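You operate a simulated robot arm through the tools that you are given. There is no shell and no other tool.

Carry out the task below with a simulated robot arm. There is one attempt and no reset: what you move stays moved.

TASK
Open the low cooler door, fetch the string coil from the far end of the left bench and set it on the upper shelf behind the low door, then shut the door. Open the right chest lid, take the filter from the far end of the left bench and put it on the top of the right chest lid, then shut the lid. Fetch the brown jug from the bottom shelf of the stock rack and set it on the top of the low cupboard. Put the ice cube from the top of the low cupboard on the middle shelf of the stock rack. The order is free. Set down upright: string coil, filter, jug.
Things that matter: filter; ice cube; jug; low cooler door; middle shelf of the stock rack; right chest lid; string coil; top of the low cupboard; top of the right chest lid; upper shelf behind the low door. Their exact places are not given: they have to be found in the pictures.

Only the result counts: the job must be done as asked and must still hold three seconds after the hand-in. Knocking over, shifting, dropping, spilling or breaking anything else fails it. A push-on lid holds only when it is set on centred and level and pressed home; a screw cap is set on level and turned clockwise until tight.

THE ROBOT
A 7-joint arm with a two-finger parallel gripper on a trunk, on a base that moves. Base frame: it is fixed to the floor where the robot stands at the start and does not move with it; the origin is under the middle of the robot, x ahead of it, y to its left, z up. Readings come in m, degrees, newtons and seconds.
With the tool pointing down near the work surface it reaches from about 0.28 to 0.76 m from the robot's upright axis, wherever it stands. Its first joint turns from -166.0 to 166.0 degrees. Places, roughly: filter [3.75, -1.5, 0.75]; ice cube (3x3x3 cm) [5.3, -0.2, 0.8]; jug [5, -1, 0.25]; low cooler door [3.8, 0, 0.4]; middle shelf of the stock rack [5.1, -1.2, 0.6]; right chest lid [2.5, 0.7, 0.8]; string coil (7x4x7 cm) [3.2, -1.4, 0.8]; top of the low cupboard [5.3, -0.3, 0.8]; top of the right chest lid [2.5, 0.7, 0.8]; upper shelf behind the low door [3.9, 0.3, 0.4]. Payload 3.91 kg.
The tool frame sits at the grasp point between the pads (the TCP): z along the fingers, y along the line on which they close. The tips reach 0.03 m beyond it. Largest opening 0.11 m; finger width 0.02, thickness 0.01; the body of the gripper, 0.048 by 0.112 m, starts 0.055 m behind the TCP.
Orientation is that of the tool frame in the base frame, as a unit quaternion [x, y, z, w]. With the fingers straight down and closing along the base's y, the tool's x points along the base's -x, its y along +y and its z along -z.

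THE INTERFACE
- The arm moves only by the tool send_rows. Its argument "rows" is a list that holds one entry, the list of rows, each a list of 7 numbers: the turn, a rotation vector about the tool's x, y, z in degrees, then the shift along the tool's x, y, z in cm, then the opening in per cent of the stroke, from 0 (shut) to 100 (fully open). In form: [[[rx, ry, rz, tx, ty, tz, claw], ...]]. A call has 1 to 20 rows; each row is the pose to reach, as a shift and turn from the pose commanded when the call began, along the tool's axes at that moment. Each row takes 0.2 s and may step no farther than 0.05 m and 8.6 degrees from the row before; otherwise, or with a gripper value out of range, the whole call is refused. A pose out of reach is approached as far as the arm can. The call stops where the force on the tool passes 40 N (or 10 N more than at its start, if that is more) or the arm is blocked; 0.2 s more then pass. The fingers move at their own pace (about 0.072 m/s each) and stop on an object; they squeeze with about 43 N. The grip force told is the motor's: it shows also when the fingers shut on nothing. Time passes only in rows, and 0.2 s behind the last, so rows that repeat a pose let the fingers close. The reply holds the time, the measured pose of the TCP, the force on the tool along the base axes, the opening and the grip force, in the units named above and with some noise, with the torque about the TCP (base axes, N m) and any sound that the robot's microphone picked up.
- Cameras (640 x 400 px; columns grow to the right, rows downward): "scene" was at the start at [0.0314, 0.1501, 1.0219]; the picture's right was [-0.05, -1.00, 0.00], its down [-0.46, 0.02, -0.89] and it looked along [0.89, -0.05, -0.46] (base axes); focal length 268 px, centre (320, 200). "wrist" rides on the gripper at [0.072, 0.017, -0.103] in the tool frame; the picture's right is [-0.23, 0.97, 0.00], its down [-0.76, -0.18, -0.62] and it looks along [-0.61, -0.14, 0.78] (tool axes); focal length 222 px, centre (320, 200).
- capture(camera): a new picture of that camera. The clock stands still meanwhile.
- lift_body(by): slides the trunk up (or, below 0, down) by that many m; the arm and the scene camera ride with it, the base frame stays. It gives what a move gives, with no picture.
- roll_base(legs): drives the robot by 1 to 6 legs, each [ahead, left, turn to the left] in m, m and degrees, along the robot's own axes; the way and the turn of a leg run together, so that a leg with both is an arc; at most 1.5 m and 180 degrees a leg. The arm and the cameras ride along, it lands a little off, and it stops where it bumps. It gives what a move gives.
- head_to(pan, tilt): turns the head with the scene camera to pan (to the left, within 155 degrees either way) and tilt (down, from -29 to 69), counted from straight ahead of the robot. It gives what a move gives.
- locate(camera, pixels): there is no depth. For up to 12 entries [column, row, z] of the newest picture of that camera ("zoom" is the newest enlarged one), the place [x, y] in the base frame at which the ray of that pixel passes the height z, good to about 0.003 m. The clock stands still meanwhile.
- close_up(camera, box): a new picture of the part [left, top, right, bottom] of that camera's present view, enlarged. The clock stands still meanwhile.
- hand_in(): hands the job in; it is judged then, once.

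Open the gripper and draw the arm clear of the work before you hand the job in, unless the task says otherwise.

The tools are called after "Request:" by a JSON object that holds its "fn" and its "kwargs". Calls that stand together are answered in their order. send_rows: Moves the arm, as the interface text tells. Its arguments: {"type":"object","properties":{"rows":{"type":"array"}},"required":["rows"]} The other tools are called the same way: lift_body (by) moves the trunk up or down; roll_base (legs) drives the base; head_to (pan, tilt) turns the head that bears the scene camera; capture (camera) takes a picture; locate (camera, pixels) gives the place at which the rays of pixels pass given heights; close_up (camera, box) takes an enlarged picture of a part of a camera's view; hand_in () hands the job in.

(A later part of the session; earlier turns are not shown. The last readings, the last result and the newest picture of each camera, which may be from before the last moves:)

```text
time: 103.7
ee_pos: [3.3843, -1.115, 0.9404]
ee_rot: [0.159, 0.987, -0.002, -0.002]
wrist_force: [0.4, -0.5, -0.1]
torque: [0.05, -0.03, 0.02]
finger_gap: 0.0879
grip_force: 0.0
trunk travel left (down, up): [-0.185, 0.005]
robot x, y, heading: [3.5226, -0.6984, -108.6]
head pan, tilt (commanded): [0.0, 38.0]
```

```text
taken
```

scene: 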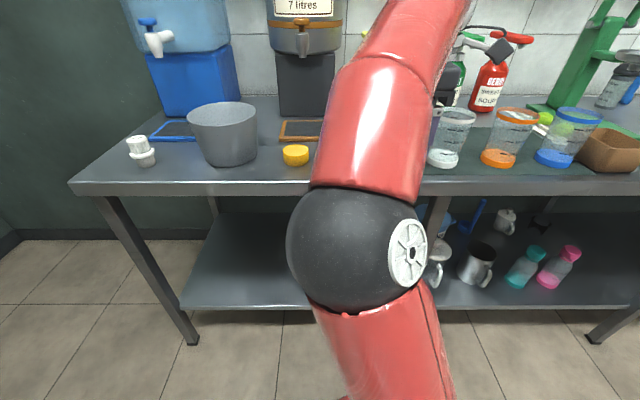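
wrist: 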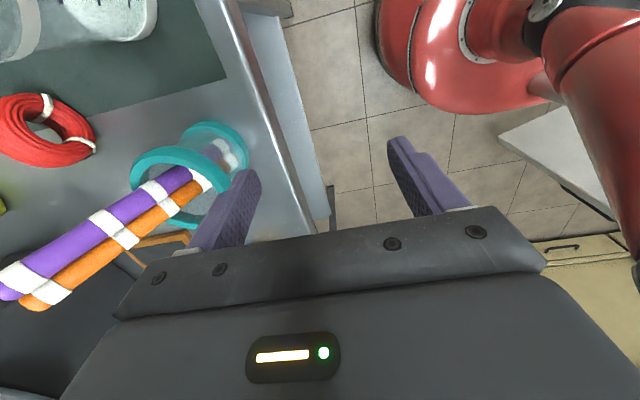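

The wrist camera now sees the coil at (48,130) and the straw cup at (190,170). I'll zoom in on that part and locate them.

Request:
{"fn": "close_up", "kwargs": {"camera": "wrist", "box": [0, 60, 240, 210]}}

Request:
{"fn": "locate", "kwargs": {"camera": "wrist", "pixels": [[48, 130, 0.83], [5, 120, 0.83], [95, 150, 0.83], [45, 95, 0.83], [50, 165, 0.83], [217, 140, 0.8], [165, 180, 0.89], [30, 300, 1.0]]}}

```text
2.67 times, centred on (120, 135) of wrist
```

zoom: 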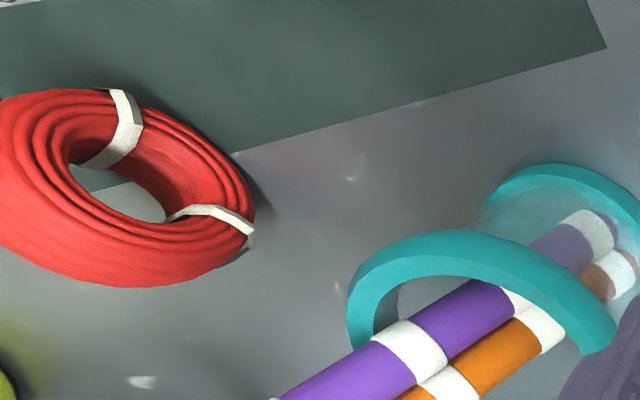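

```text
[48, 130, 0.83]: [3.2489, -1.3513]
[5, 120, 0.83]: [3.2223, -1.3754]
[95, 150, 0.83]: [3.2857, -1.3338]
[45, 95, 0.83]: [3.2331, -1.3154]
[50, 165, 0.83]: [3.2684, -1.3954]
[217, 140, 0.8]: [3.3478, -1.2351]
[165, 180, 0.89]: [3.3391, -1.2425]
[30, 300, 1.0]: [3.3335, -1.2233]
```

The coil's centre is at about (3.243,-1.351) (between and behind the straw cup and the measuring cup). I'll move the base up to the bench so the tool lines up with the gap at u≈3.50.

Request:
{"fn": "roll_base", "kwargs": {"legs": [[0.11, -0.06, 0]]}}

Request:
{"fn": "capture", "kwargs": {"camera": "wrist"}}

```text
time: 105.0
ee_pos: [3.2931, -1.2005, 0.9403]
ee_rot: [0.161, 0.987, -0.001, -0.003]
wrist_force: [-0.3, -0.2, -0.6]
torque: [0.03, 0.0, -0.03]
finger_gap: 0.0879
grip_force: 0.0
trunk travel left (down, up): [-0.185, 0.005]
robot x, y, heading: [3.428, -0.7813, -108.4]
head pan, tilt (commanded): [0.0, 38.0]
```

```text
taken
```

wrist: 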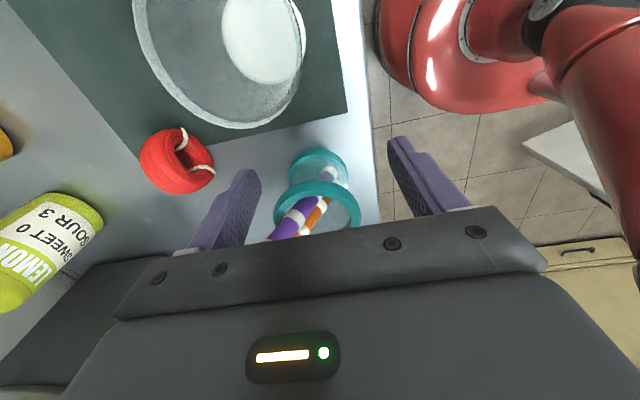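

Now the coil shows at (177,160) in the wrist view, with the tool above the gap. I'll locate it again.

Request:
{"fn": "locate", "kwargs": {"camera": "wrist", "pixels": [[177, 160, 0.825], [177, 160, 0.84], [143, 160, 0.825], [213, 170, 0.825], [175, 130, 0.825], [180, 192, 0.825], [100, 225, 0.79], [318, 165, 0.79], [318, 210, 0.89], [270, 40, 0.79]]}}

Request:
{"fn": "close_up", "kwargs": {"camera": "wrist", "box": [100, 90, 260, 190]}}

```text
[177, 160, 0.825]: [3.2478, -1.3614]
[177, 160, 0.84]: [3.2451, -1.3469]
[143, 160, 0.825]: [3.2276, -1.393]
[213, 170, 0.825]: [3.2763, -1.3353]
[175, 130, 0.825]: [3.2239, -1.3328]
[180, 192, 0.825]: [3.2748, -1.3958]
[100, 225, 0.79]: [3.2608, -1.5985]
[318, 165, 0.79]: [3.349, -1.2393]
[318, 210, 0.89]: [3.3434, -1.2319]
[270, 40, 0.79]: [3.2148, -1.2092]
```

```text
4.00 times, centred on (180, 140) of wrist
```

zoom: 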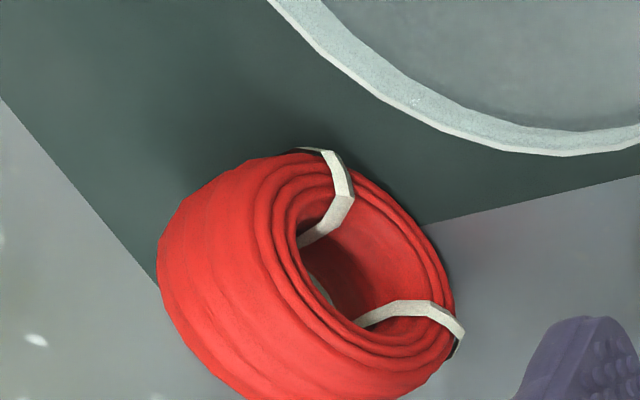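

The coil's centre comes out near u 3.509, v -0.291 with its axis pointing toward me, so closing across its thickness works. I'll move in over it at height with the fingers fully open.

Request:
{"fn": "send_rows", "kwargs": {"rows": [[[0, 0, 0, -0.2, -4.2, 0, 100], [0, 0, 0, -0.3, -8.4, 0, 100], [0, 0, 0, -0.5, -12.6, 0, 100], [0, 0, 0, -0.6, -16.7, 0, 100], [0, 0, 0, -0.6, -16.7, 0, 100]]]}}

Request:
{"fn": "capture", "kwargs": {"camera": "wrist"}}

```text
time: 105.8
ee_pos: [3.2356, -1.2858, 0.9456]
ee_rot: [0.206, 0.978, -0.012, -0.025]
wrist_force: [1.7, 0.9, 16.6]
torque: [1.0, -0.39, -0.12]
finger_gap: 0.1101
grip_force: 0.1
out of reach, approached as far as the arm can: row 3
trunk travel left (down, up): [-0.185, 0.005]
robot x, y, heading: [3.426, -0.7823, -108.1]
head pan, tilt (commanded): [0.0, 38.0]
stopped in row 3: the force on the tool passed its limit at 127 N (the readings are from after the stop); the commanded pose is now the measured one
```

```text
taken
```

wrist: 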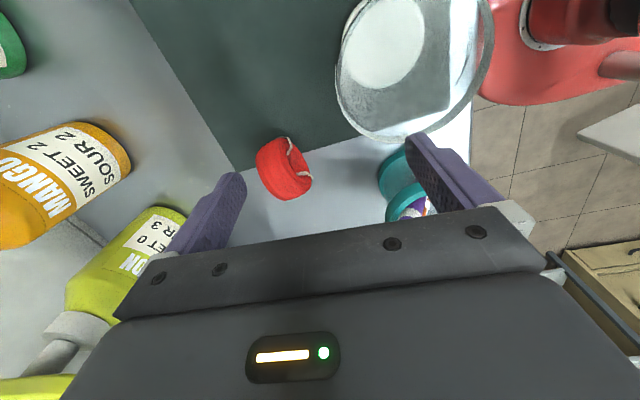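

The tool met a resistance and drifted left; the trailing finger at (430,160) seems to be against the measuring cup's rim. I'll look closely before moving.

Request:
{"fn": "close_up", "kwargs": {"camera": "wrist", "box": [300, 0, 540, 220]}}

Request:
{"fn": "close_up", "kwargs": {"camera": "scene", "box": [300, 20, 560, 200]}}

```text
1.82 times, centred on (420, 110) of wrist
```

zoom: 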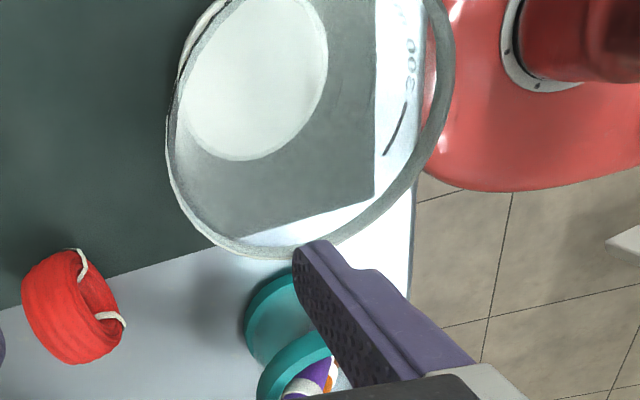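

```text
2.22 times, centred on (430, 110) of scene
```

zoom: 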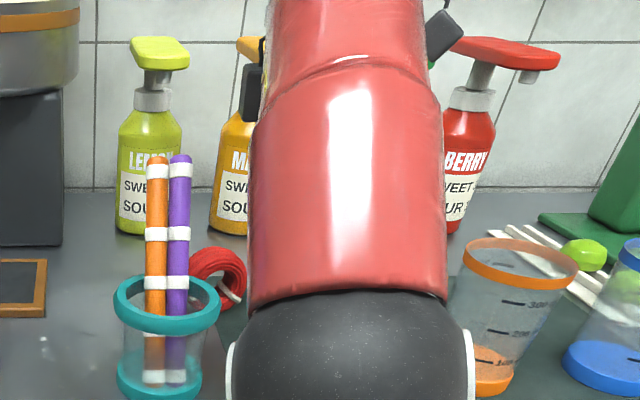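

The trailing finger tip seems to rest on the measuring cup's rim. I'll first unload by going straight up 1–1.5 cm, before moving sideways.

Request:
{"fn": "send_rows", "kwargs": {"rows": [[[0, 0, 0, 0, 0, -0.7, 100], [0, 0, 0, 0, 0, -1.4, 100]]]}}

Request:
{"fn": "close_up", "kwargs": {"camera": "wrist", "box": [300, 0, 540, 220]}}

```text
time: 106.4
ee_pos: [3.2376, -1.2861, 0.9443]
ee_rot: [0.206, 0.978, -0.012, -0.026]
wrist_force: [3.7, -0.2, 26.5]
torque: [1.61, -0.51, -0.2]
finger_gap: 0.1099
grip_force: 0.1
out of reach, approached as far as the arm can: row 1, 2
trunk travel left (down, up): [-0.185, 0.005]
robot x, y, heading: [3.4307, -0.7868, -108.3]
head pan, tilt (commanded): [0.0, 38.0]
```

```text
1.82 times, centred on (420, 110) of wrist
```

zoom: 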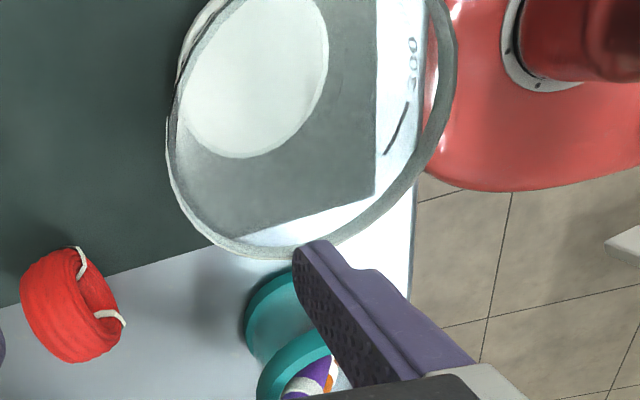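

The readings show the trailing finger pressing down on the cup rim (about 26 N) because the arm can't rise at this reach. I'll use the last 5 mm of trunk lift and then tilt that finger upward.

Request:
{"fn": "lift_body", "kwargs": {"by": 0.005}}

Request:
{"fn": "send_rows", "kwargs": {"rows": [[[-4, 0, 0, 0, 0, 0, 100], [-8, 0, 0, 0, 0, 0, 100]]]}}

```text
time: 106.9
ee_pos: [3.2362, -1.2873, 0.9465]
ee_rot: [0.206, 0.978, -0.009, -0.025]
wrist_force: [-0.4, -0.6, -0.4]
torque: [0.03, -0.01, 0.0]
finger_gap: 0.11
grip_force: 0.0
trunk travel left (down, up): [-0.19, 0.0]
robot x, y, heading: [3.4278, -0.7867, -108.5]
head pan, tilt (commanded): [0.0, 38.0]
```

```text
time: 107.5
ee_pos: [3.2206, -1.2868, 0.9103]
ee_rot: [0.207, 0.977, 0.04, -0.008]
wrist_force: [1.8, -1.4, 16.0]
torque: [1.02, -0.25, -0.09]
finger_gap: 0.1103
grip_force: 0.0
out of reach, approached as far as the arm can: row 1, 2
trunk travel left (down, up): [-0.19, 0.0]
robot x, y, heading: [3.4301, -0.788, -108.5]
head pan, tilt (commanded): [0.0, 38.0]
stopped in row 2: the force on the tool passed its limit at 51 N (the readings are from after the stop); the commanded pose is now the measured one
```

The lift fully unloaded it, but the tilt pushed the arm down again. I'll look at what is touching now before any further motion.

Request:
{"fn": "capture", "kwargs": {"camera": "wrist"}}

Request:
{"fn": "close_up", "kwargs": {"camera": "wrist", "box": [300, 0, 540, 220]}}

```text
taken
```

wrist: 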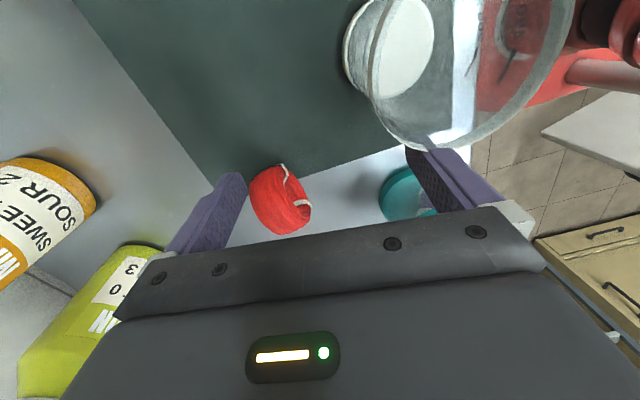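

```text
1.82 times, centred on (420, 110) of wrist
```

zoom: 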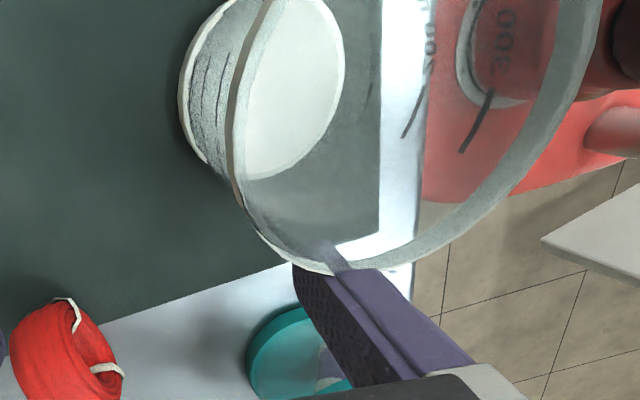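

The finger tip is still on the cup's edge. I'll return exactly to the previous unloaded pose (undo the tilt and go up 3.6 cm).

Request:
{"fn": "send_rows", "kwargs": {"rows": [[[3, 0.4, 0, -0.2, 0.4, -2.2, 100], [5.9, 0.75, 0, -1.0, 0.85, -3.6, 100], [5.9, 0.75, 0, -1.3, 0.85, -3.6, 100]]]}}

Request:
{"fn": "close_up", "kwargs": {"camera": "wrist", "box": [300, 0, 540, 220]}}

```text
time: 108.3
ee_pos: [3.235, -1.2873, 0.9443]
ee_rot: [0.205, 0.978, -0.009, -0.025]
wrist_force: [-0.4, -1.0, 0.6]
torque: [0.0, -0.02, 0.01]
finger_gap: 0.1098
grip_force: 0.0
trunk travel left (down, up): [-0.19, 0.0]
robot x, y, heading: [3.4264, -0.7857, -108.3]
head pan, tilt (commanded): [0.0, 38.0]
```

```text
1.82 times, centred on (420, 110) of wrist
```

zoom: 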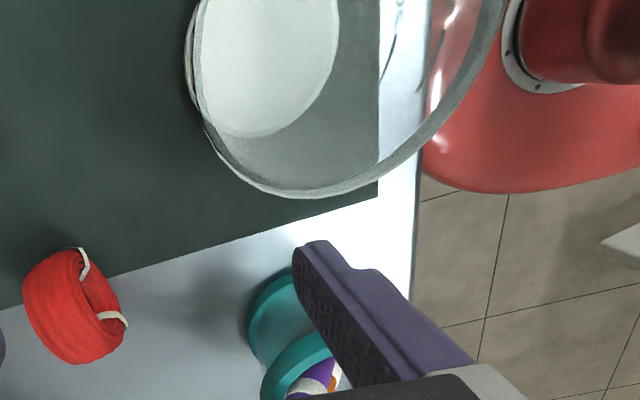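

The tool is free again, but the measuring cup appears to have shifted a bit. Let me look at the whole wrist picture to judge it.

Request:
{"fn": "capture", "kwargs": {"camera": "wrist"}}

Request:
{"fn": "locate", "kwargs": {"camera": "wrist", "pixels": [[290, 170, 0.825], [390, 35, 0.79], [368, 35, 0.79], [432, 35, 0.79], [400, 72, 0.79], [410, 106, 0.91], [405, 170, 0.79]]}}

```text
taken
```

wrist: 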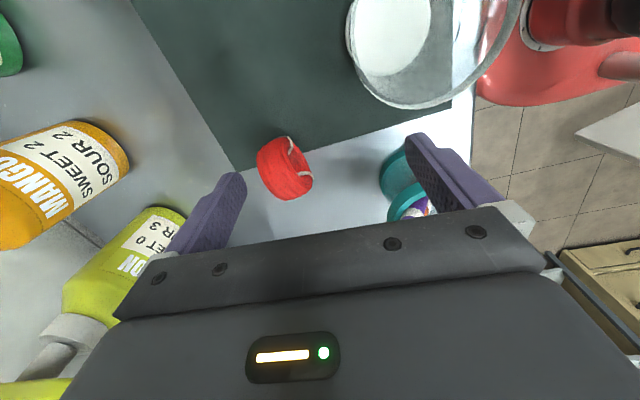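

```text
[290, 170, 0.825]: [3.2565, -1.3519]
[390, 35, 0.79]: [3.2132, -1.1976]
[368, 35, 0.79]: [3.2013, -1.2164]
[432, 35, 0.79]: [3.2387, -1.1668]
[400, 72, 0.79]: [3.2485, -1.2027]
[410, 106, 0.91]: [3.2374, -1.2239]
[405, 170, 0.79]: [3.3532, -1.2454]
```

The coil is at about (3.257,-1.352). I'll narrow the fingers, shift right-of-centre into the gap, then go in while descending slightly so the arm stays within reach.

Request:
{"fn": "send_rows", "kwargs": {"rows": [[[0, 0, 0, 0, 0, 0, 65], [0, 0, 0, -1.2, 0, 0, 65], [0, 0, 0, -2.4, 0.2, 0, 65], [0, 0, 0, -2.4, 0.2, 0, 65]]]}}

Request:
{"fn": "capture", "kwargs": {"camera": "wrist"}}

```text
time: 109.3
ee_pos: [3.258, -1.2955, 0.9416]
ee_rot: [0.206, 0.978, -0.008, -0.025]
wrist_force: [-0.1, -0.2, -0.1]
torque: [0.0, -0.02, 0.02]
finger_gap: 0.0714
grip_force: 0.2
trunk travel left (down, up): [-0.19, 0.0]
robot x, y, heading: [3.4259, -0.7877, -108.1]
head pan, tilt (commanded): [0.0, 38.0]
```

```text
taken
```

wrist: 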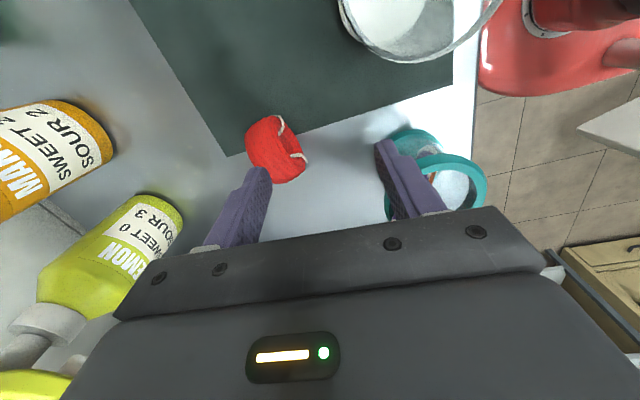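

Clear of both cups now. I'll advance 6 cm toward the wall while descending 2.7 cm, which brings the tool over the coil.

Request:
{"fn": "send_rows", "kwargs": {"rows": [[[0, 0, 0, -0.4, -1.5, 0.7, 65], [0, 0, 0, -0.9, -3, 1.4, 65], [0, 0, 0, -1.3, -4.5, 2.1, 65], [0, 0, 0, -1.8, -6, 2.8, 65], [0, 0, 0, -1.8, -6, 2.8, 65]]]}}

Request:
{"fn": "capture", "kwargs": {"camera": "wrist"}}

```text
time: 110.5
ee_pos: [3.2521, -1.3521, 0.9057]
ee_rot: [0.205, 0.978, -0.009, -0.026]
wrist_force: [0.1, -0.1, 0.2]
torque: [0.01, -0.01, -0.02]
finger_gap: 0.0715
grip_force: 0.1
out of reach, approached as far as the arm can: row 3, 4, 5
trunk travel left (down, up): [-0.19, 0.0]
robot x, y, heading: [3.4292, -0.7871, -108.6]
head pan, tilt (commanded): [0.0, 38.0]
```

```text
taken
```

wrist: 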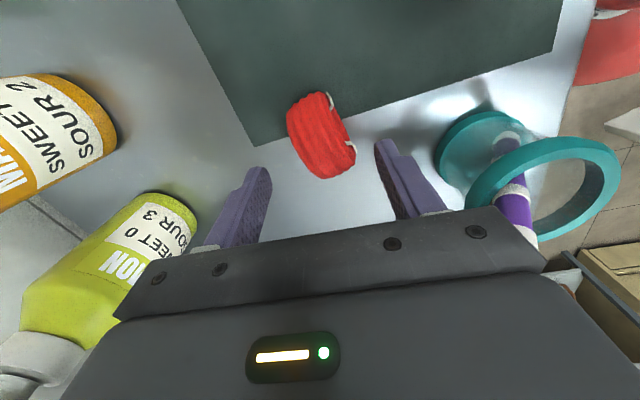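

The coil is now framed between the fingers at (321,137). I'll locate it once more for the final descent.

Request:
{"fn": "locate", "kwargs": {"camera": "wrist", "pixels": [[321, 137, 0.825], [288, 118, 0.825], [354, 155, 0.825], [310, 93, 0.8], [330, 178, 0.85], [500, 160, 0.9]]}}

Request:
{"fn": "close_up", "kwargs": {"camera": "wrist", "box": [240, 70, 440, 195]}}

```text
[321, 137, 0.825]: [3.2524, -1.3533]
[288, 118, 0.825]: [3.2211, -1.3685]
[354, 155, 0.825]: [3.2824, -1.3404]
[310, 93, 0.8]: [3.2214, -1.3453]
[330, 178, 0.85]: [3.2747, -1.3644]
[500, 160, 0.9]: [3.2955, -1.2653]
```

```text
3.20 times, centred on (340, 132) of wrist
```

zoom: 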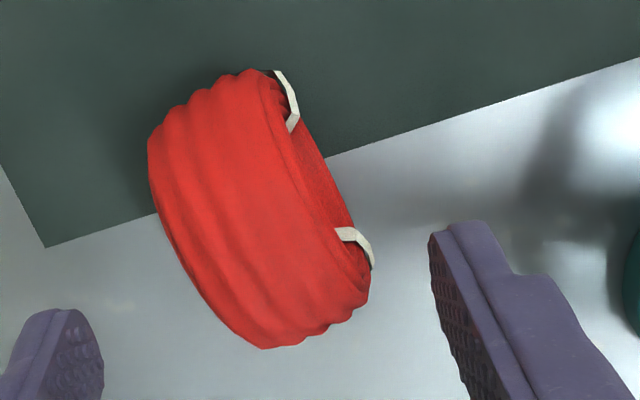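

The tool is centred over the coil within 2 mm. I'll descend 7 cm and close on it.

Request:
{"fn": "send_rows", "kwargs": {"rows": [[[0, 0, 0, 0, 0, 2.5, 65], [0, 0, 0, 0, 0, 5, 65], [0, 0, 0, 0, 0, 7, 65], [0, 0, 0, 0, 0, 7, 0], [0, 0, 0, 0, 0, 7, 0], [0, 0, 0, 0, 0, 7, 0]]]}}

Request:
{"fn": "capture", "kwargs": {"camera": "wrist"}}

```text
time: 111.9
ee_pos: [3.247, -1.3518, 0.8378]
ee_rot: [0.205, 0.979, -0.008, -0.024]
wrist_force: [0.1, 0.1, 3.6]
torque: [0.09, -0.06, 0.01]
finger_gap: 0.0359
grip_force: 43.1
trunk travel left (down, up): [-0.19, 0.0]
robot x, y, heading: [3.4284, -0.7859, -108.3]
head pan, tilt (commanded): [0.0, 38.0]
```

```text
taken
```

wrist: 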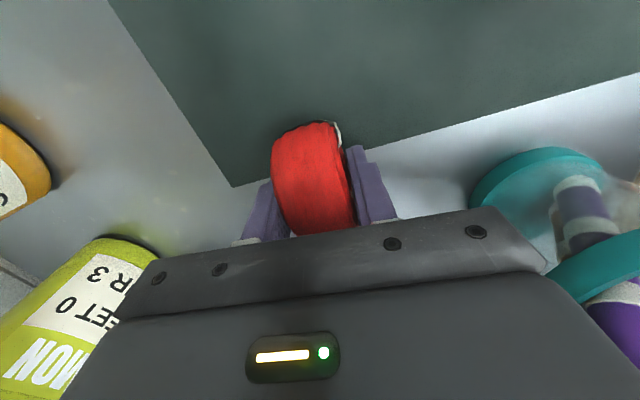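

The coil is held (gap 36 mm). I'll lift it straight up 6.5 cm, then carry it to the left behind the straw cup (over the low plate) where there is no tall object.

Request:
{"fn": "send_rows", "kwargs": {"rows": [[[0, 0, 0, 0, 0, -2.2, 0], [0, 0, 0, 0, 0, -4.4, 0], [0, 0, 0, 0, 0, -6.6, 0], [0, 0, 0, 0, 0, -6.6, 0]]]}}

Request:
{"fn": "capture", "kwargs": {"camera": "wrist"}}

Request:
{"fn": "capture", "kwargs": {"camera": "scene"}}

```text
time: 112.9
ee_pos: [3.2503, -1.3499, 0.9044]
ee_rot: [0.205, 0.978, -0.008, -0.024]
wrist_force: [0.0, -0.5, -0.7]
torque: [-0.01, 0.02, -0.02]
finger_gap: 0.0352
grip_force: 43.0
trunk travel left (down, up): [-0.19, 0.0]
robot x, y, heading: [3.4262, -0.786, -108.5]
head pan, tilt (commanded): [0.0, 38.0]
```

```text
taken
```

wrist: 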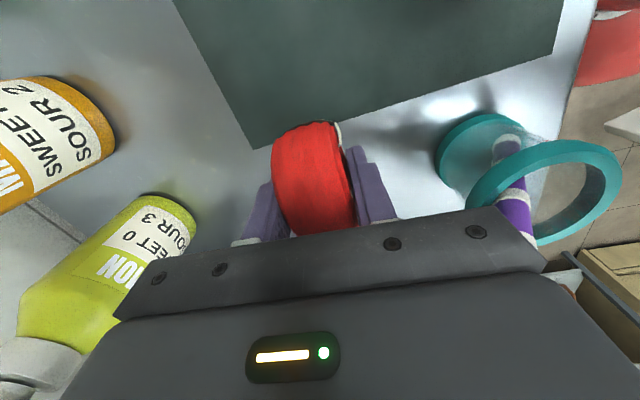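

```text
taken
```

scene: 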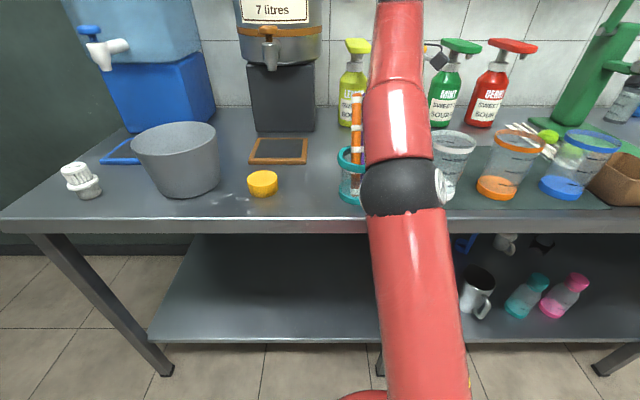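

The coil is up with the cup and straws untouched. I'll now move 18 cm to the left (away from the straws by a couple of centimetres) in small steps.

Request:
{"fn": "send_rows", "kwargs": {"rows": [[[0, 0, 0, -2.5, -0.3, 0.3, 0], [0, 0, 0, -5, -0.3, 0.6, 0], [0, 0, 0, -7.5, -0.3, 0.9, 0], [0, 0, 0, -10, -0.2, 1.2, 0], [0, 0, 0, -12.5, 0, 1.3, 0], [0, 0, 0, -15, 0.4, 1.3, 0], [0, 0, 0, -17.5, 0.8, 1.3, 0]]]}}

Request:
{"fn": "capture", "kwargs": {"camera": "wrist"}}

Request:
{"fn": "capture", "kwargs": {"camera": "scene"}}

```text
time: 114.5
ee_pos: [3.4132, -1.4083, 0.8746]
ee_rot: [0.205, 0.978, -0.008, -0.025]
wrist_force: [0.0, -1.0, -0.5]
torque: [0.02, 0.0, 0.03]
finger_gap: 0.0348
grip_force: 42.7
out of reach, approached as far as the arm can: row 6, 7
trunk travel left (down, up): [-0.19, 0.0]
robot x, y, heading: [3.4277, -0.7845, -108.5]
head pan, tilt (commanded): [0.0, 38.0]
```

```text
taken
```

wrist: 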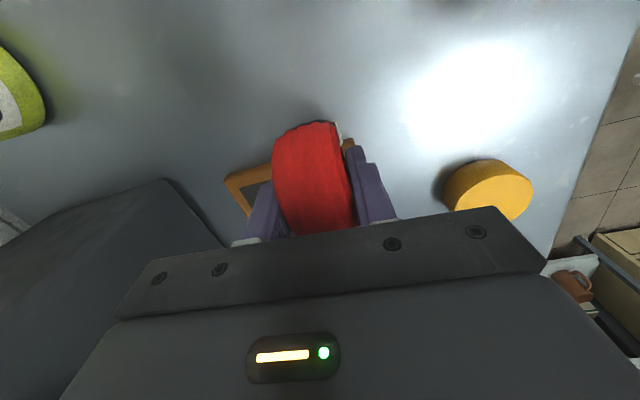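

```text
taken
```

scene: 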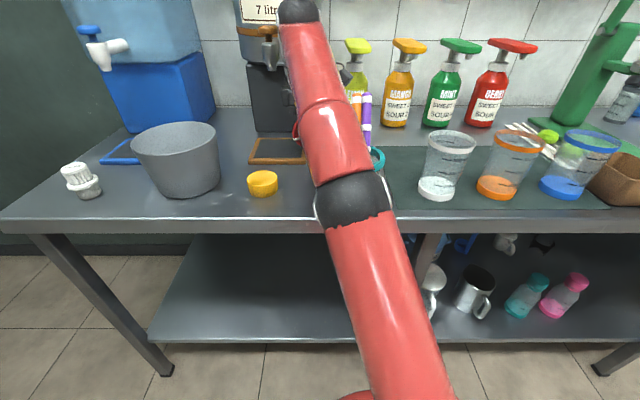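

The coil is now past the straw cup, above the bench near the plate. I'll turn it 85° about the vertical and bring it toward the bench's front strip between the straw cup and the yellow disc.

Request:
{"fn": "send_rows", "kwargs": {"rows": [[[-0.4, 0.2, 8.4, 0, 1.3, -0.5, 0], [-0.8, 0.4, 16.8, 0, 2.6, -0.8, 0], [-1.2, 0.7, 25.2, 0.1, 3.9, -1.0, 0], [-1.5, 0.9, 33.6, 0.1, 5.2, -1.0, 0], [-1.9, 1.1, 42, 0.2, 6.5, -1.0, 0], [-2.3, 1.3, 50.5, 0.2, 7.8, -1.0, 0], [-2.7, 1.5, 58.9, 0.3, 9.1, -1.0, 0], [-3.1, 1.8, 67.3, 0.3, 10.4, -1.0, 0], [-3.5, 2, 75.7, 0.3, 11.7, -1.0, 0], [-3.85, 2.2, 84.1, 0.4, 13, -1.0, 0]]]}}

Request:
{"fn": "capture", "kwargs": {"camera": "wrist"}}

Request:
{"fn": "capture", "kwargs": {"camera": "scene"}}

```text
time: 116.7
ee_pos: [3.4621, -1.287, 0.8819]
ee_rot: [0.809, 0.587, 0.011, -0.024]
wrist_force: [0.4, 0.5, -0.2]
torque: [-0.01, 0.0, -0.01]
finger_gap: 0.0349
grip_force: 43.2
trunk travel left (down, up): [-0.19, 0.0]
robot x, y, heading: [3.4274, -0.784, -108.5]
head pan, tilt (commanded): [0.0, 38.0]
```

```text
taken
```

wrist: 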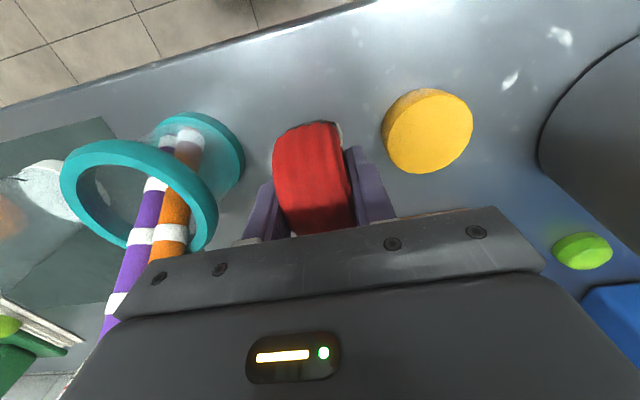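

```text
taken
```

scene: 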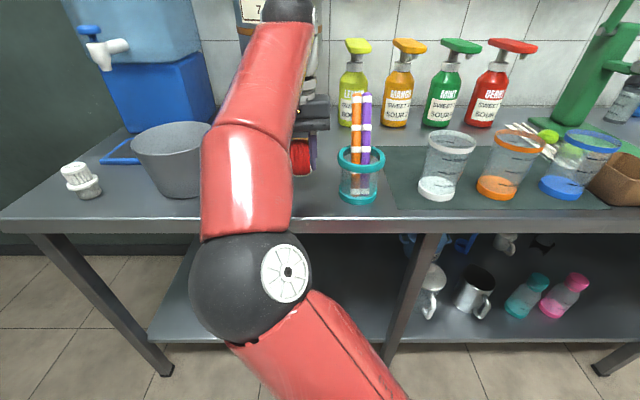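

The coil now hangs between the straw cup and yellow disc at a free spot. I'll lower 4.3 cm to the bench, release and rise.

Request:
{"fn": "send_rows", "kwargs": {"rows": [[[0, 0, 0, 0, 0, 2, 0], [0, 0, 0, 0, 0, 3.6, 0], [0, 0, 0, 0, 0, 4.3, 0], [0, 0, 0, 0, 0, 4.3, 15], [0, 0, 0, 0, 0, 4.3, 45], [0, 0, 0, 0, 0, 4.3, 65], [0, 0, 0, 0, 0, 4.3, 65]]]}}

Request:
{"fn": "capture", "kwargs": {"camera": "wrist"}}

```text
time: 118.3
ee_pos: [3.4618, -1.2852, 0.8391]
ee_rot: [0.809, 0.588, 0.011, -0.024]
wrist_force: [0.4, -0.6, -0.4]
torque: [-0.03, -0.01, 0.01]
finger_gap: 0.0713
grip_force: 0.1
trunk travel left (down, up): [-0.19, 0.0]
robot x, y, heading: [3.4264, -0.7849, -108.6]
head pan, tilt (commanded): [0.0, 38.0]
```

```text
taken
```

wrist: 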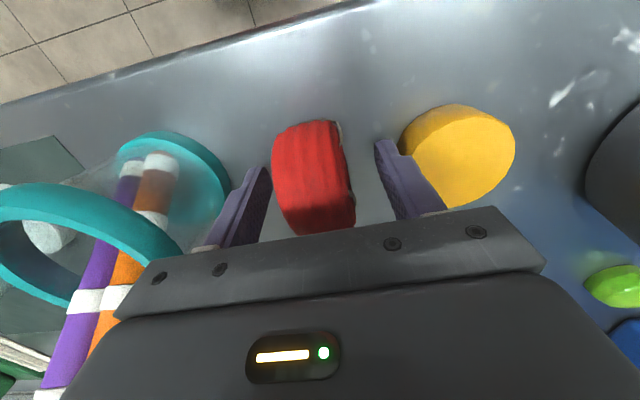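

The coil stands upright on its own. I'll rise, back the base off 14 cm, and then pitch the tool 45° forward for a regrasp that suits the cooler shelf.

Request:
{"fn": "send_rows", "kwargs": {"rows": [[[0, 0, 0, 0, 0, -3, 65], [0, 0, 0, 0, 0, -6, 65], [0, 0, 0, 0, 0, -9, 65]]]}}

Request:
{"fn": "roll_base", "kwargs": {"legs": [[-0.14, 0, 0]]}}

Request:
{"fn": "capture", "kwargs": {"camera": "scene"}}

Request:
{"fn": "capture", "kwargs": {"camera": "wrist"}}

```text
time: 119.1
ee_pos: [3.4516, -1.2776, 0.8994]
ee_rot: [0.808, 0.589, 0.009, -0.023]
wrist_force: [-0.3, 0.1, 0.0]
torque: [-0.04, 0.04, 0.01]
finger_gap: 0.0712
grip_force: 0.1
out of reach, approached as far as the arm can: row 2, 3
trunk travel left (down, up): [-0.19, 0.0]
robot x, y, heading: [3.4286, -0.7865, -108.6]
head pan, tilt (commanded): [0.0, 38.0]
```

```text
time: 120.5
ee_pos: [3.4952, -1.1445, 0.8997]
ee_rot: [0.808, 0.588, 0.01, -0.024]
wrist_force: [0.0, -0.6, 0.5]
torque: [-0.02, -0.01, -0.01]
finger_gap: 0.0715
grip_force: 0.1
trunk travel left (down, up): [-0.19, 0.0]
robot x, y, heading: [3.4719, -0.6555, -108.5]
head pan, tilt (commanded): [0.0, 38.0]
```

```text
taken
```

scene: 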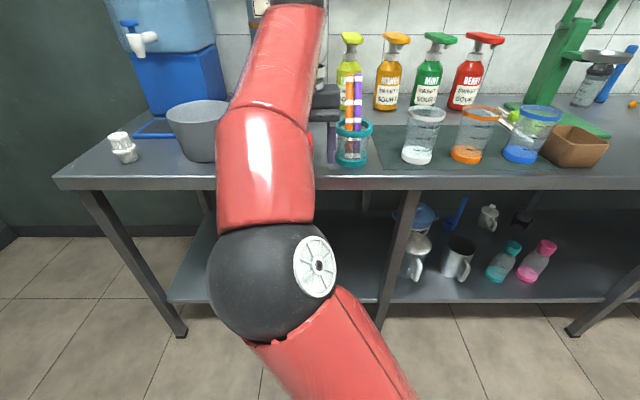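

```text
taken
```

wrist: 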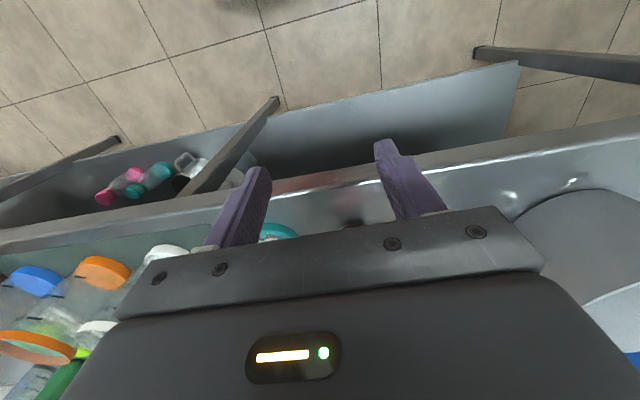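

I'll pitch the tool 45° forward while moving to a pre-grasp point about 10 cm behind and above the coil.

Request:
{"fn": "send_rows", "kwargs": {"rows": [[[0, -7.5, 0, -1.2, 0.2, 0, 65], [0, -15, 0, -2.5, 0.4, 0, 65], [0, -22.5, 0, -3.7, 0.6, 0, 65], [0, -30, 0, -5, 0.8, 0, 65], [0, -37.5, 0, -6.2, 1.0, 0, 65], [0, -45, 0, -7.5, 1.2, 0, 65]]]}}

Request:
{"fn": "capture", "kwargs": {"camera": "wrist"}}

Request:
{"fn": "capture", "kwargs": {"camera": "scene"}}

```text
time: 121.9
ee_pos: [3.4832, -1.2201, 0.8967]
ee_rot: [0.75, 0.553, -0.3, 0.204]
wrist_force: [-0.6, 0.5, -0.4]
torque: [-0.02, -0.03, 0.01]
finger_gap: 0.0716
grip_force: 0.0
trunk travel left (down, up): [-0.19, 0.0]
robot x, y, heading: [3.4737, -0.6541, -108.6]
head pan, tilt (commanded): [0.0, 38.0]
```

```text
taken
```

wrist: 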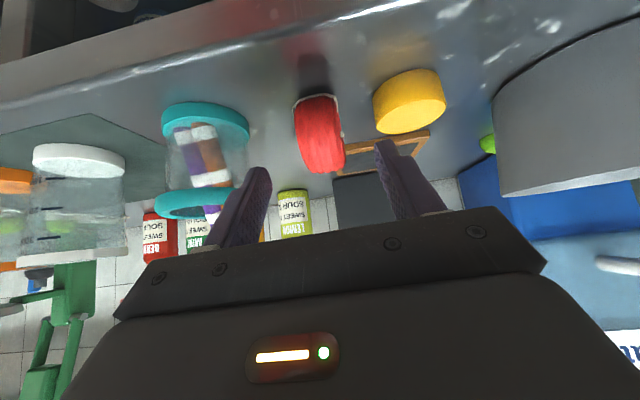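

```text
taken
```

scene: 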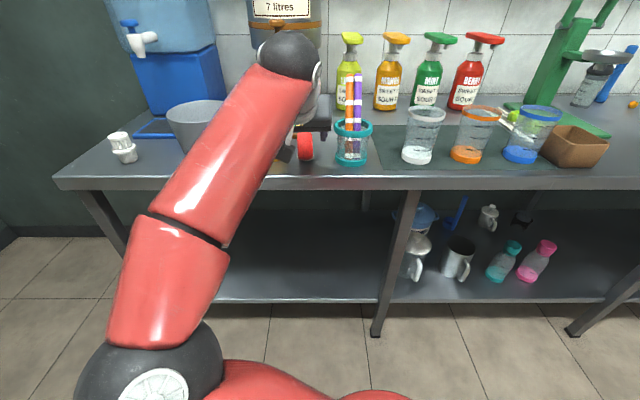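

The coil is nicely in line at (320,133) in the wrist view. I'll check its lateral offset.

Request:
{"fn": "locate", "kwargs": {"camera": "wrist", "pixels": [[320, 133, 0.83], [300, 133, 0.83], [343, 135, 0.83], [410, 100, 0.82]]}}

```text
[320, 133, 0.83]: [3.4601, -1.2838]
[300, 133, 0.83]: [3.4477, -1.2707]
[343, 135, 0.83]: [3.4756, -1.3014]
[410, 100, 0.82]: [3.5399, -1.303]
```

Aligned within 2 mm. I'll advance 9.3 cm along the tool axis and close on the coil.

Request:
{"fn": "send_rows", "kwargs": {"rows": [[[0, 0, 0, 0, 0, 3.1, 65], [0, 0, 0, 0, 0, 6.2, 65], [0, 0, 0, 0, 0, 9.3, 65], [0, 0, 0, 0, 0, 9.3, 0], [0, 0, 0, 0, 0, 9.3, 0], [0, 0, 0, 0, 0, 9.3, 0]]]}}

Request:
{"fn": "capture", "kwargs": {"camera": "wrist"}}

```text
time: 123.3
ee_pos: [3.4659, -1.2797, 0.8295]
ee_rot: [0.749, 0.553, -0.301, 0.205]
wrist_force: [15.8, -1.9, 25.4]
torque: [-0.49, -0.82, 0.26]
finger_gap: 0.0342
grip_force: 43.3
trunk travel left (down, up): [-0.19, 0.0]
robot x, y, heading: [3.4725, -0.6533, -108.5]
head pan, tilt (commanded): [0.0, 38.0]
```

```text
taken
```

wrist: 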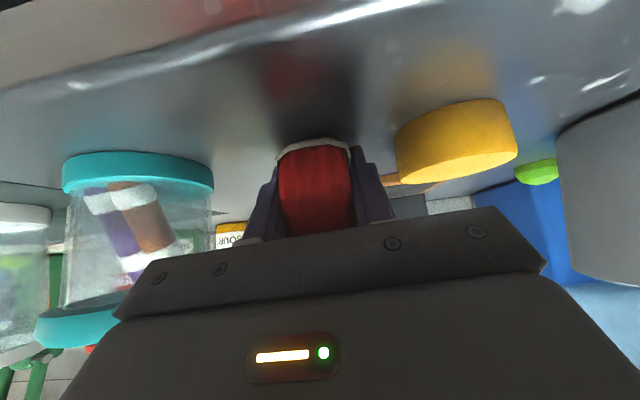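

The coil is gripped at the pitched angle (gap 34 mm). I'll lift it straight up about 6 cm.

Request:
{"fn": "send_rows", "kwargs": {"rows": [[[0, 0, 0, -1.4, 0, -1.5, 0], [0, 0, 0, -2.7, -0.1, -3, 0], [0, 0, 0, -4.1, -0.15, -4.4, 0], [0, 0, 0, -4.1, -0.15, -4.4, 0]]]}}

Request:
{"fn": "capture", "kwargs": {"camera": "wrist"}}

Request:
{"fn": "capture", "kwargs": {"camera": "scene"}}

```text
time: 124.3
ee_pos: [3.4619, -1.2809, 0.8867]
ee_rot: [0.751, 0.552, -0.299, 0.204]
wrist_force: [0.1, 0.2, -1.4]
torque: [-0.02, 0.0, 0.01]
finger_gap: 0.0338
grip_force: 43.0
trunk travel left (down, up): [-0.19, 0.0]
robot x, y, heading: [3.4739, -0.6569, -108.4]
head pan, tilt (commanded): [0.0, 38.0]
```

```text
taken
```

wrist: 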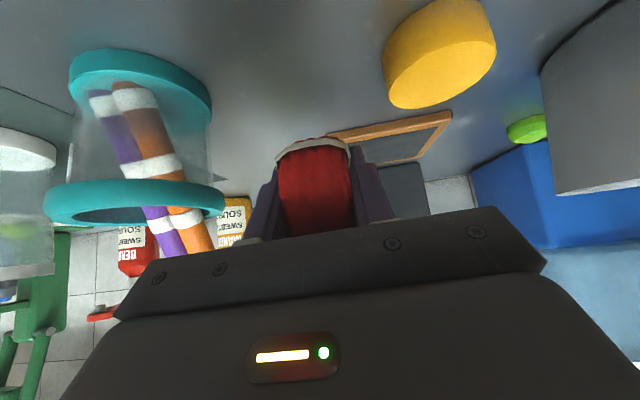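

```text
taken
```

scene: 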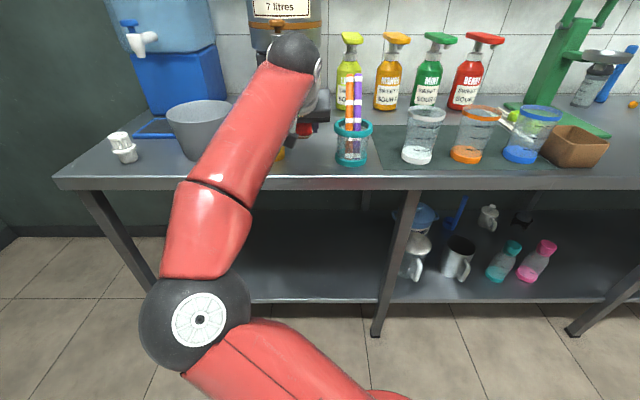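

Holding well. I'll back the base away from the bench and draw the tool closer before turning toward the cooler.

Request:
{"fn": "roll_base", "kwargs": {"legs": [[-0.12, 0, 0]]}}

Request:
{"fn": "send_rows", "kwargs": {"rows": [[[0, 0, 0, 1.5, 0, -1.35, 0], [0, 0, 0, 3, 0, -2.7, 0], [0, 0, 0, 4.4, 0, -4, 0], [0, 0, 0, 5.9, 0, -5.4, 0]]]}}

Request:
{"fn": "capture", "kwargs": {"camera": "wrist"}}

```text
time: 125.5
ee_pos: [3.5016, -1.1662, 0.8869]
ee_rot: [0.751, 0.552, -0.3, 0.203]
wrist_force: [0.1, 0.5, -0.3]
torque: [0.0, 0.02, 0.02]
finger_gap: 0.034
grip_force: 43.5
trunk travel left (down, up): [-0.19, 0.0]
robot x, y, heading: [3.5115, -0.5408, -108.4]
head pan, tilt (commanded): [0.0, 38.0]
```

```text
time: 126.5
ee_pos: [3.5258, -1.0893, 0.8862]
ee_rot: [0.75, 0.552, -0.301, 0.204]
wrist_force: [0.0, -0.3, 0.3]
torque: [0.03, 0.01, 0.01]
finger_gap: 0.034
grip_force: 42.7
trunk travel left (down, up): [-0.19, 0.0]
robot x, y, heading: [3.514, -0.5354, -108.7]
head pan, tilt (commanded): [0.0, 38.0]
```

```text
taken
```

wrist: 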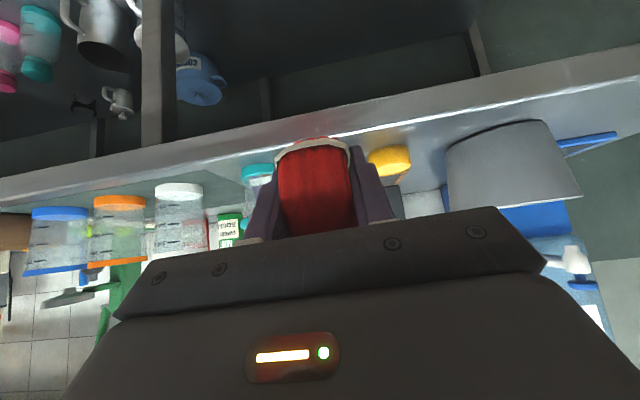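

Clear of the bench. I'll turn right 90°, shift toward the bench side for room, and turn another 90° to face the cooler.

Request:
{"fn": "roll_base", "kwargs": {"legs": [[0, 0, -90], [0, 0.12, 0], [0, 0, -90]]}}

Request:
{"fn": "head_to", "kwargs": {"pan": -5, "tilt": 45}}

Request:
{"fn": "capture", "kwargs": {"camera": "scene"}}

Request:
{"fn": "capture", "kwargs": {"camera": "wrist"}}

```text
time: 135.4
ee_pos: [3.4557, -0.1014, 0.8877]
ee_rot: [-0.554, 0.749, 0.205, 0.3]
wrist_force: [1.6, -0.5, -2.4]
torque: [0.01, -0.03, -0.01]
finger_gap: 0.0338
grip_force: 43.3
trunk travel left (down, up): [-0.19, 0.0]
robot x, y, heading: [3.4797, -0.6528, 71.9]
head pan, tilt (commanded): [0.0, 38.0]
```

```text
time: 136.1
ee_pos: [3.4558, -0.1018, 0.8876]
ee_rot: [-0.555, 0.749, 0.204, 0.299]
wrist_force: [-0.1, 0.1, -0.4]
torque: [0.0, 0.01, 0.02]
finger_gap: 0.0339
grip_force: 43.1
trunk travel left (down, up): [-0.19, 0.0]
robot x, y, heading: [3.4741, -0.6532, 72.0]
head pan, tilt (commanded): [-5.0, 45.0]
```

```text
taken
```

scene: 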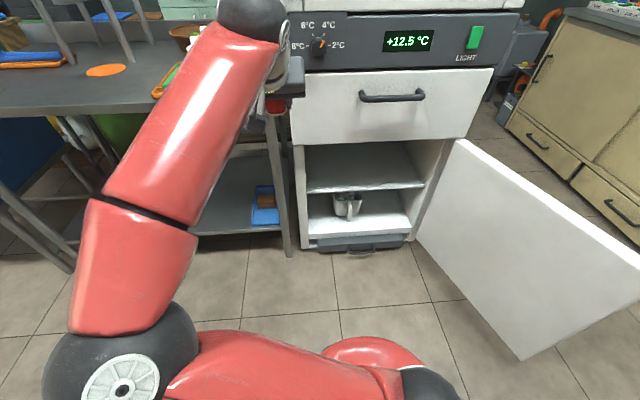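

```text
taken
```

wrist: 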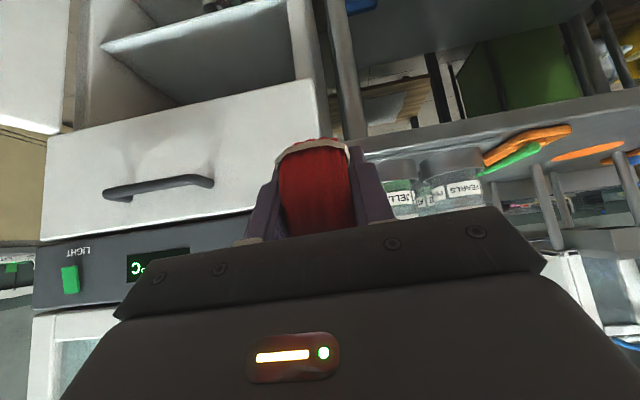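

I can see the upper shelf's front edge: scene (306,193)–(424,188), wrist around (185,25). I'll triangulate its height and the opening's bounds.

Request:
{"fn": "locate", "kwargs": {"camera": "scene", "pixels": [[365, 190, 0.35], [365, 190, 0.38], [365, 190, 0.41], [306, 193, 0.38], [424, 188, 0.38], [300, 145, 0.63], [455, 140, 0.63], [310, 245, 0.12], [405, 232, 0.12], [325, 150, 0.38], [405, 150, 0.38]]}}

Request:
{"fn": "close_up", "kwargs": {"camera": "wrist", "box": [0, 0, 340, 215]}}

Request:
{"fn": "close_up", "kwargs": {"camera": "scene", "box": [280, 60, 480, 260]}}

```text
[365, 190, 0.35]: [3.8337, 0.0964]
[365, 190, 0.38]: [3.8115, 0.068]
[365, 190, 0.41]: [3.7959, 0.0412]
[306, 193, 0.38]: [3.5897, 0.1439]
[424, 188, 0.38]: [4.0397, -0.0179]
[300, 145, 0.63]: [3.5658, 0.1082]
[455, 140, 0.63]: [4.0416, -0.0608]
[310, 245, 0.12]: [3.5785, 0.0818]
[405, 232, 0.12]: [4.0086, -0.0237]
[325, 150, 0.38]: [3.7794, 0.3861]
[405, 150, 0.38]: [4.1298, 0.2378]
```

```text
1.86 times, centred on (170, 108) of wrist
```

zoom: 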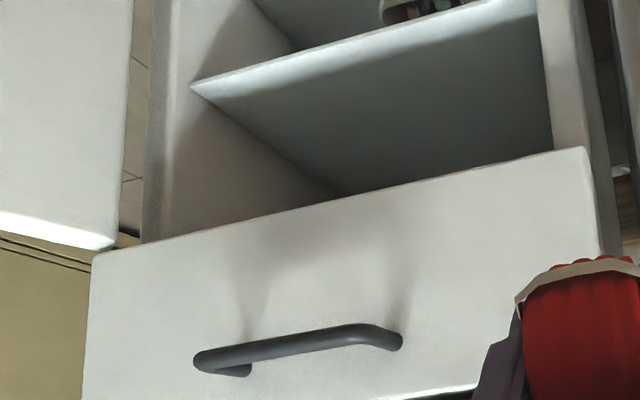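

```text
2.00 times, centred on (380, 160) of scene
```

zoom: 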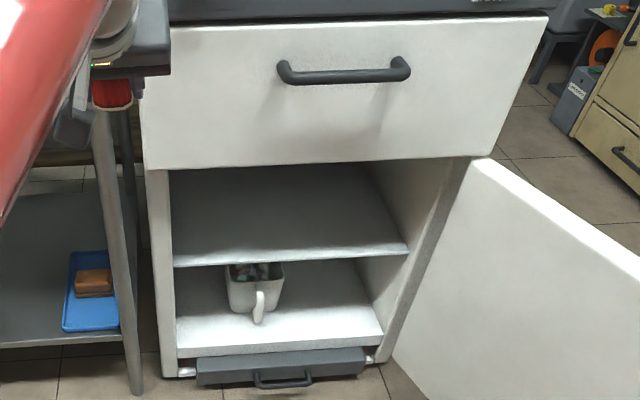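

Request:
{"fn": "locate", "kwargs": {"camera": "scene", "pixels": [[365, 186, 0.36], [365, 186, 0.38], [365, 186, 0.4], [365, 186, 0.42], [307, 189, 0.4], [423, 182, 0.4]]}}

Request:
{"fn": "locate", "kwargs": {"camera": "wrist", "pixels": [[195, 31, 0.36], [195, 31, 0.38], [195, 31, 0.4], [195, 31, 0.42], [105, 50, 0.4], [285, 10, 0.4], [312, 80, 0.63], [55, 135, 0.63]]}}

```text
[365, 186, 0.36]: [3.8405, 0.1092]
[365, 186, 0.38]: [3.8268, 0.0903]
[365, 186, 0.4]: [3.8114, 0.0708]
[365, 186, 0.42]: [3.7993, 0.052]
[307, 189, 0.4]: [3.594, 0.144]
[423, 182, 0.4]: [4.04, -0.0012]
```

```text
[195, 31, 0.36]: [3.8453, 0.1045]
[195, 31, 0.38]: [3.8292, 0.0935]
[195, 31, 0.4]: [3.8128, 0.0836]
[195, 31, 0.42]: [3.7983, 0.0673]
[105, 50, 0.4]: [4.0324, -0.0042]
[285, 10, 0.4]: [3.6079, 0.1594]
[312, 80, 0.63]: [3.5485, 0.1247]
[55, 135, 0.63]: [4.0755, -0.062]
```

The upper shelf top is at z ≈ 0.37 with its front edge at v ≈ 1.28, and the opening reaches up to z ≈ 0.63. I'll lower the trunk fully and bring the tool down to z 0.5 in front of the opening.

Request:
{"fn": "lift_body", "kwargs": {"by": -0.19}}

Request:
{"fn": "send_rows", "kwargs": {"rows": [[[0, 0, 0, 2.0, -3.07, 2.15, 0], [0, 0, 0, 4.0, -6.14, 4.3, 0], [0, 0, 0, 6.0, -9.2, 6.46, 0], [0, 0, 0, 8.0, -12.3, 8.6, 0], [0, 0, 0, 10.0, -15.3, 10.8, 0], [0, 0, 0, 12.0, -18.4, 12.9, 0], [0, 0, 0, 14.0, -21.5, 15.1, 0]]]}}

Request:
{"fn": "capture", "kwargs": {"camera": "scene"}}

Request:
{"fn": "capture", "kwargs": {"camera": "wrist"}}

```text
time: 138.1
ee_pos: [3.4556, -0.1006, 0.696]
ee_rot: [-0.554, 0.749, 0.204, 0.299]
wrist_force: [-0.5, 0.6, -0.8]
torque: [0.0, -0.02, 0.0]
finger_gap: 0.0336
grip_force: 43.1
trunk travel left (down, up): [0.0, 0.19]
robot x, y, heading: [3.4741, -0.6527, 71.9]
head pan, tilt (commanded): [-5.0, 45.0]
```

```text
time: 139.7
ee_pos: [3.6641, -0.1688, 0.4976]
ee_rot: [-0.555, 0.749, 0.204, 0.299]
wrist_force: [-0.4, -0.1, -1.1]
torque: [-0.01, 0.0, -0.04]
finger_gap: 0.0337
grip_force: 42.8
trunk travel left (down, up): [0.0, 0.19]
robot x, y, heading: [3.4719, -0.6518, 71.9]
head pan, tilt (commanded): [-5.0, 45.0]
```

```text
taken
```

scene: 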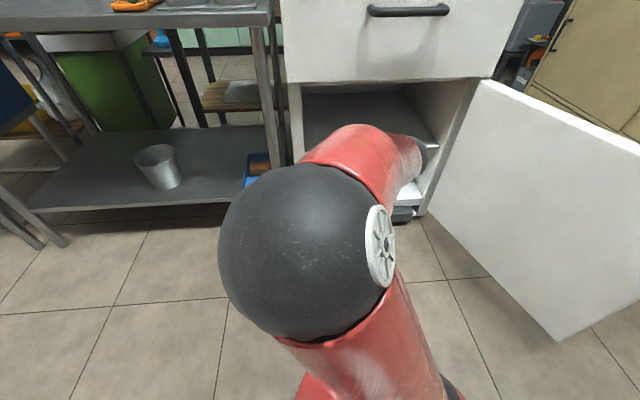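

```text
taken
```

wrist: 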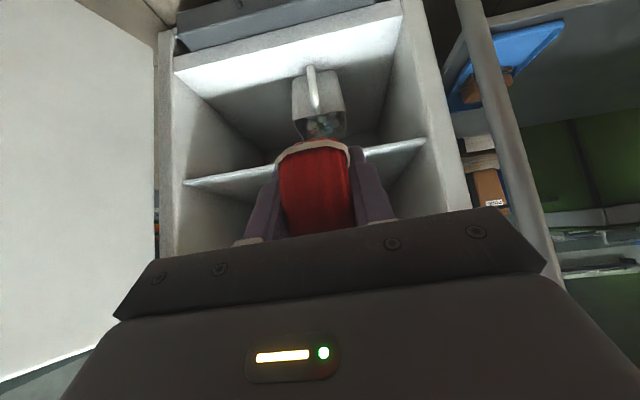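

The shelf edge shows at (186,183) and (424,142) in the wrist view, on both sides of the held coil. I'll refine its height using this second viewpoint.

Request:
{"fn": "locate", "kwargs": {"camera": "wrist", "pixels": [[190, 183, 0.35], [190, 183, 0.37], [190, 183, 0.39], [190, 183, 0.41], [420, 146, 0.35], [420, 146, 0.37], [420, 146, 0.39], [420, 146, 0.41]]}}

Request:
{"fn": "close_up", "kwargs": {"camera": "wrist", "box": [150, 40, 470, 240]}}

```text
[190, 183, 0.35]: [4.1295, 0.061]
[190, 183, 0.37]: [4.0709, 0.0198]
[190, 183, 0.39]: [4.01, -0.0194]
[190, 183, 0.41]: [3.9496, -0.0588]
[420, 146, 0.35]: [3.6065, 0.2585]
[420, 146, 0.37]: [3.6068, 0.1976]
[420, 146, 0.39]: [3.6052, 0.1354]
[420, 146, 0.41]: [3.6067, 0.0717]
```

```text
2.00 times, centred on (310, 140) of wrist
```

zoom: 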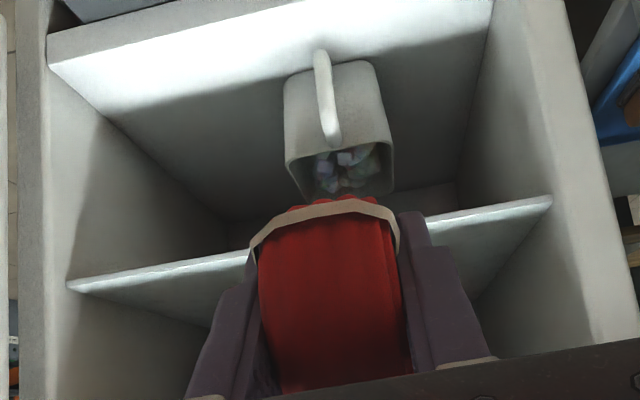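

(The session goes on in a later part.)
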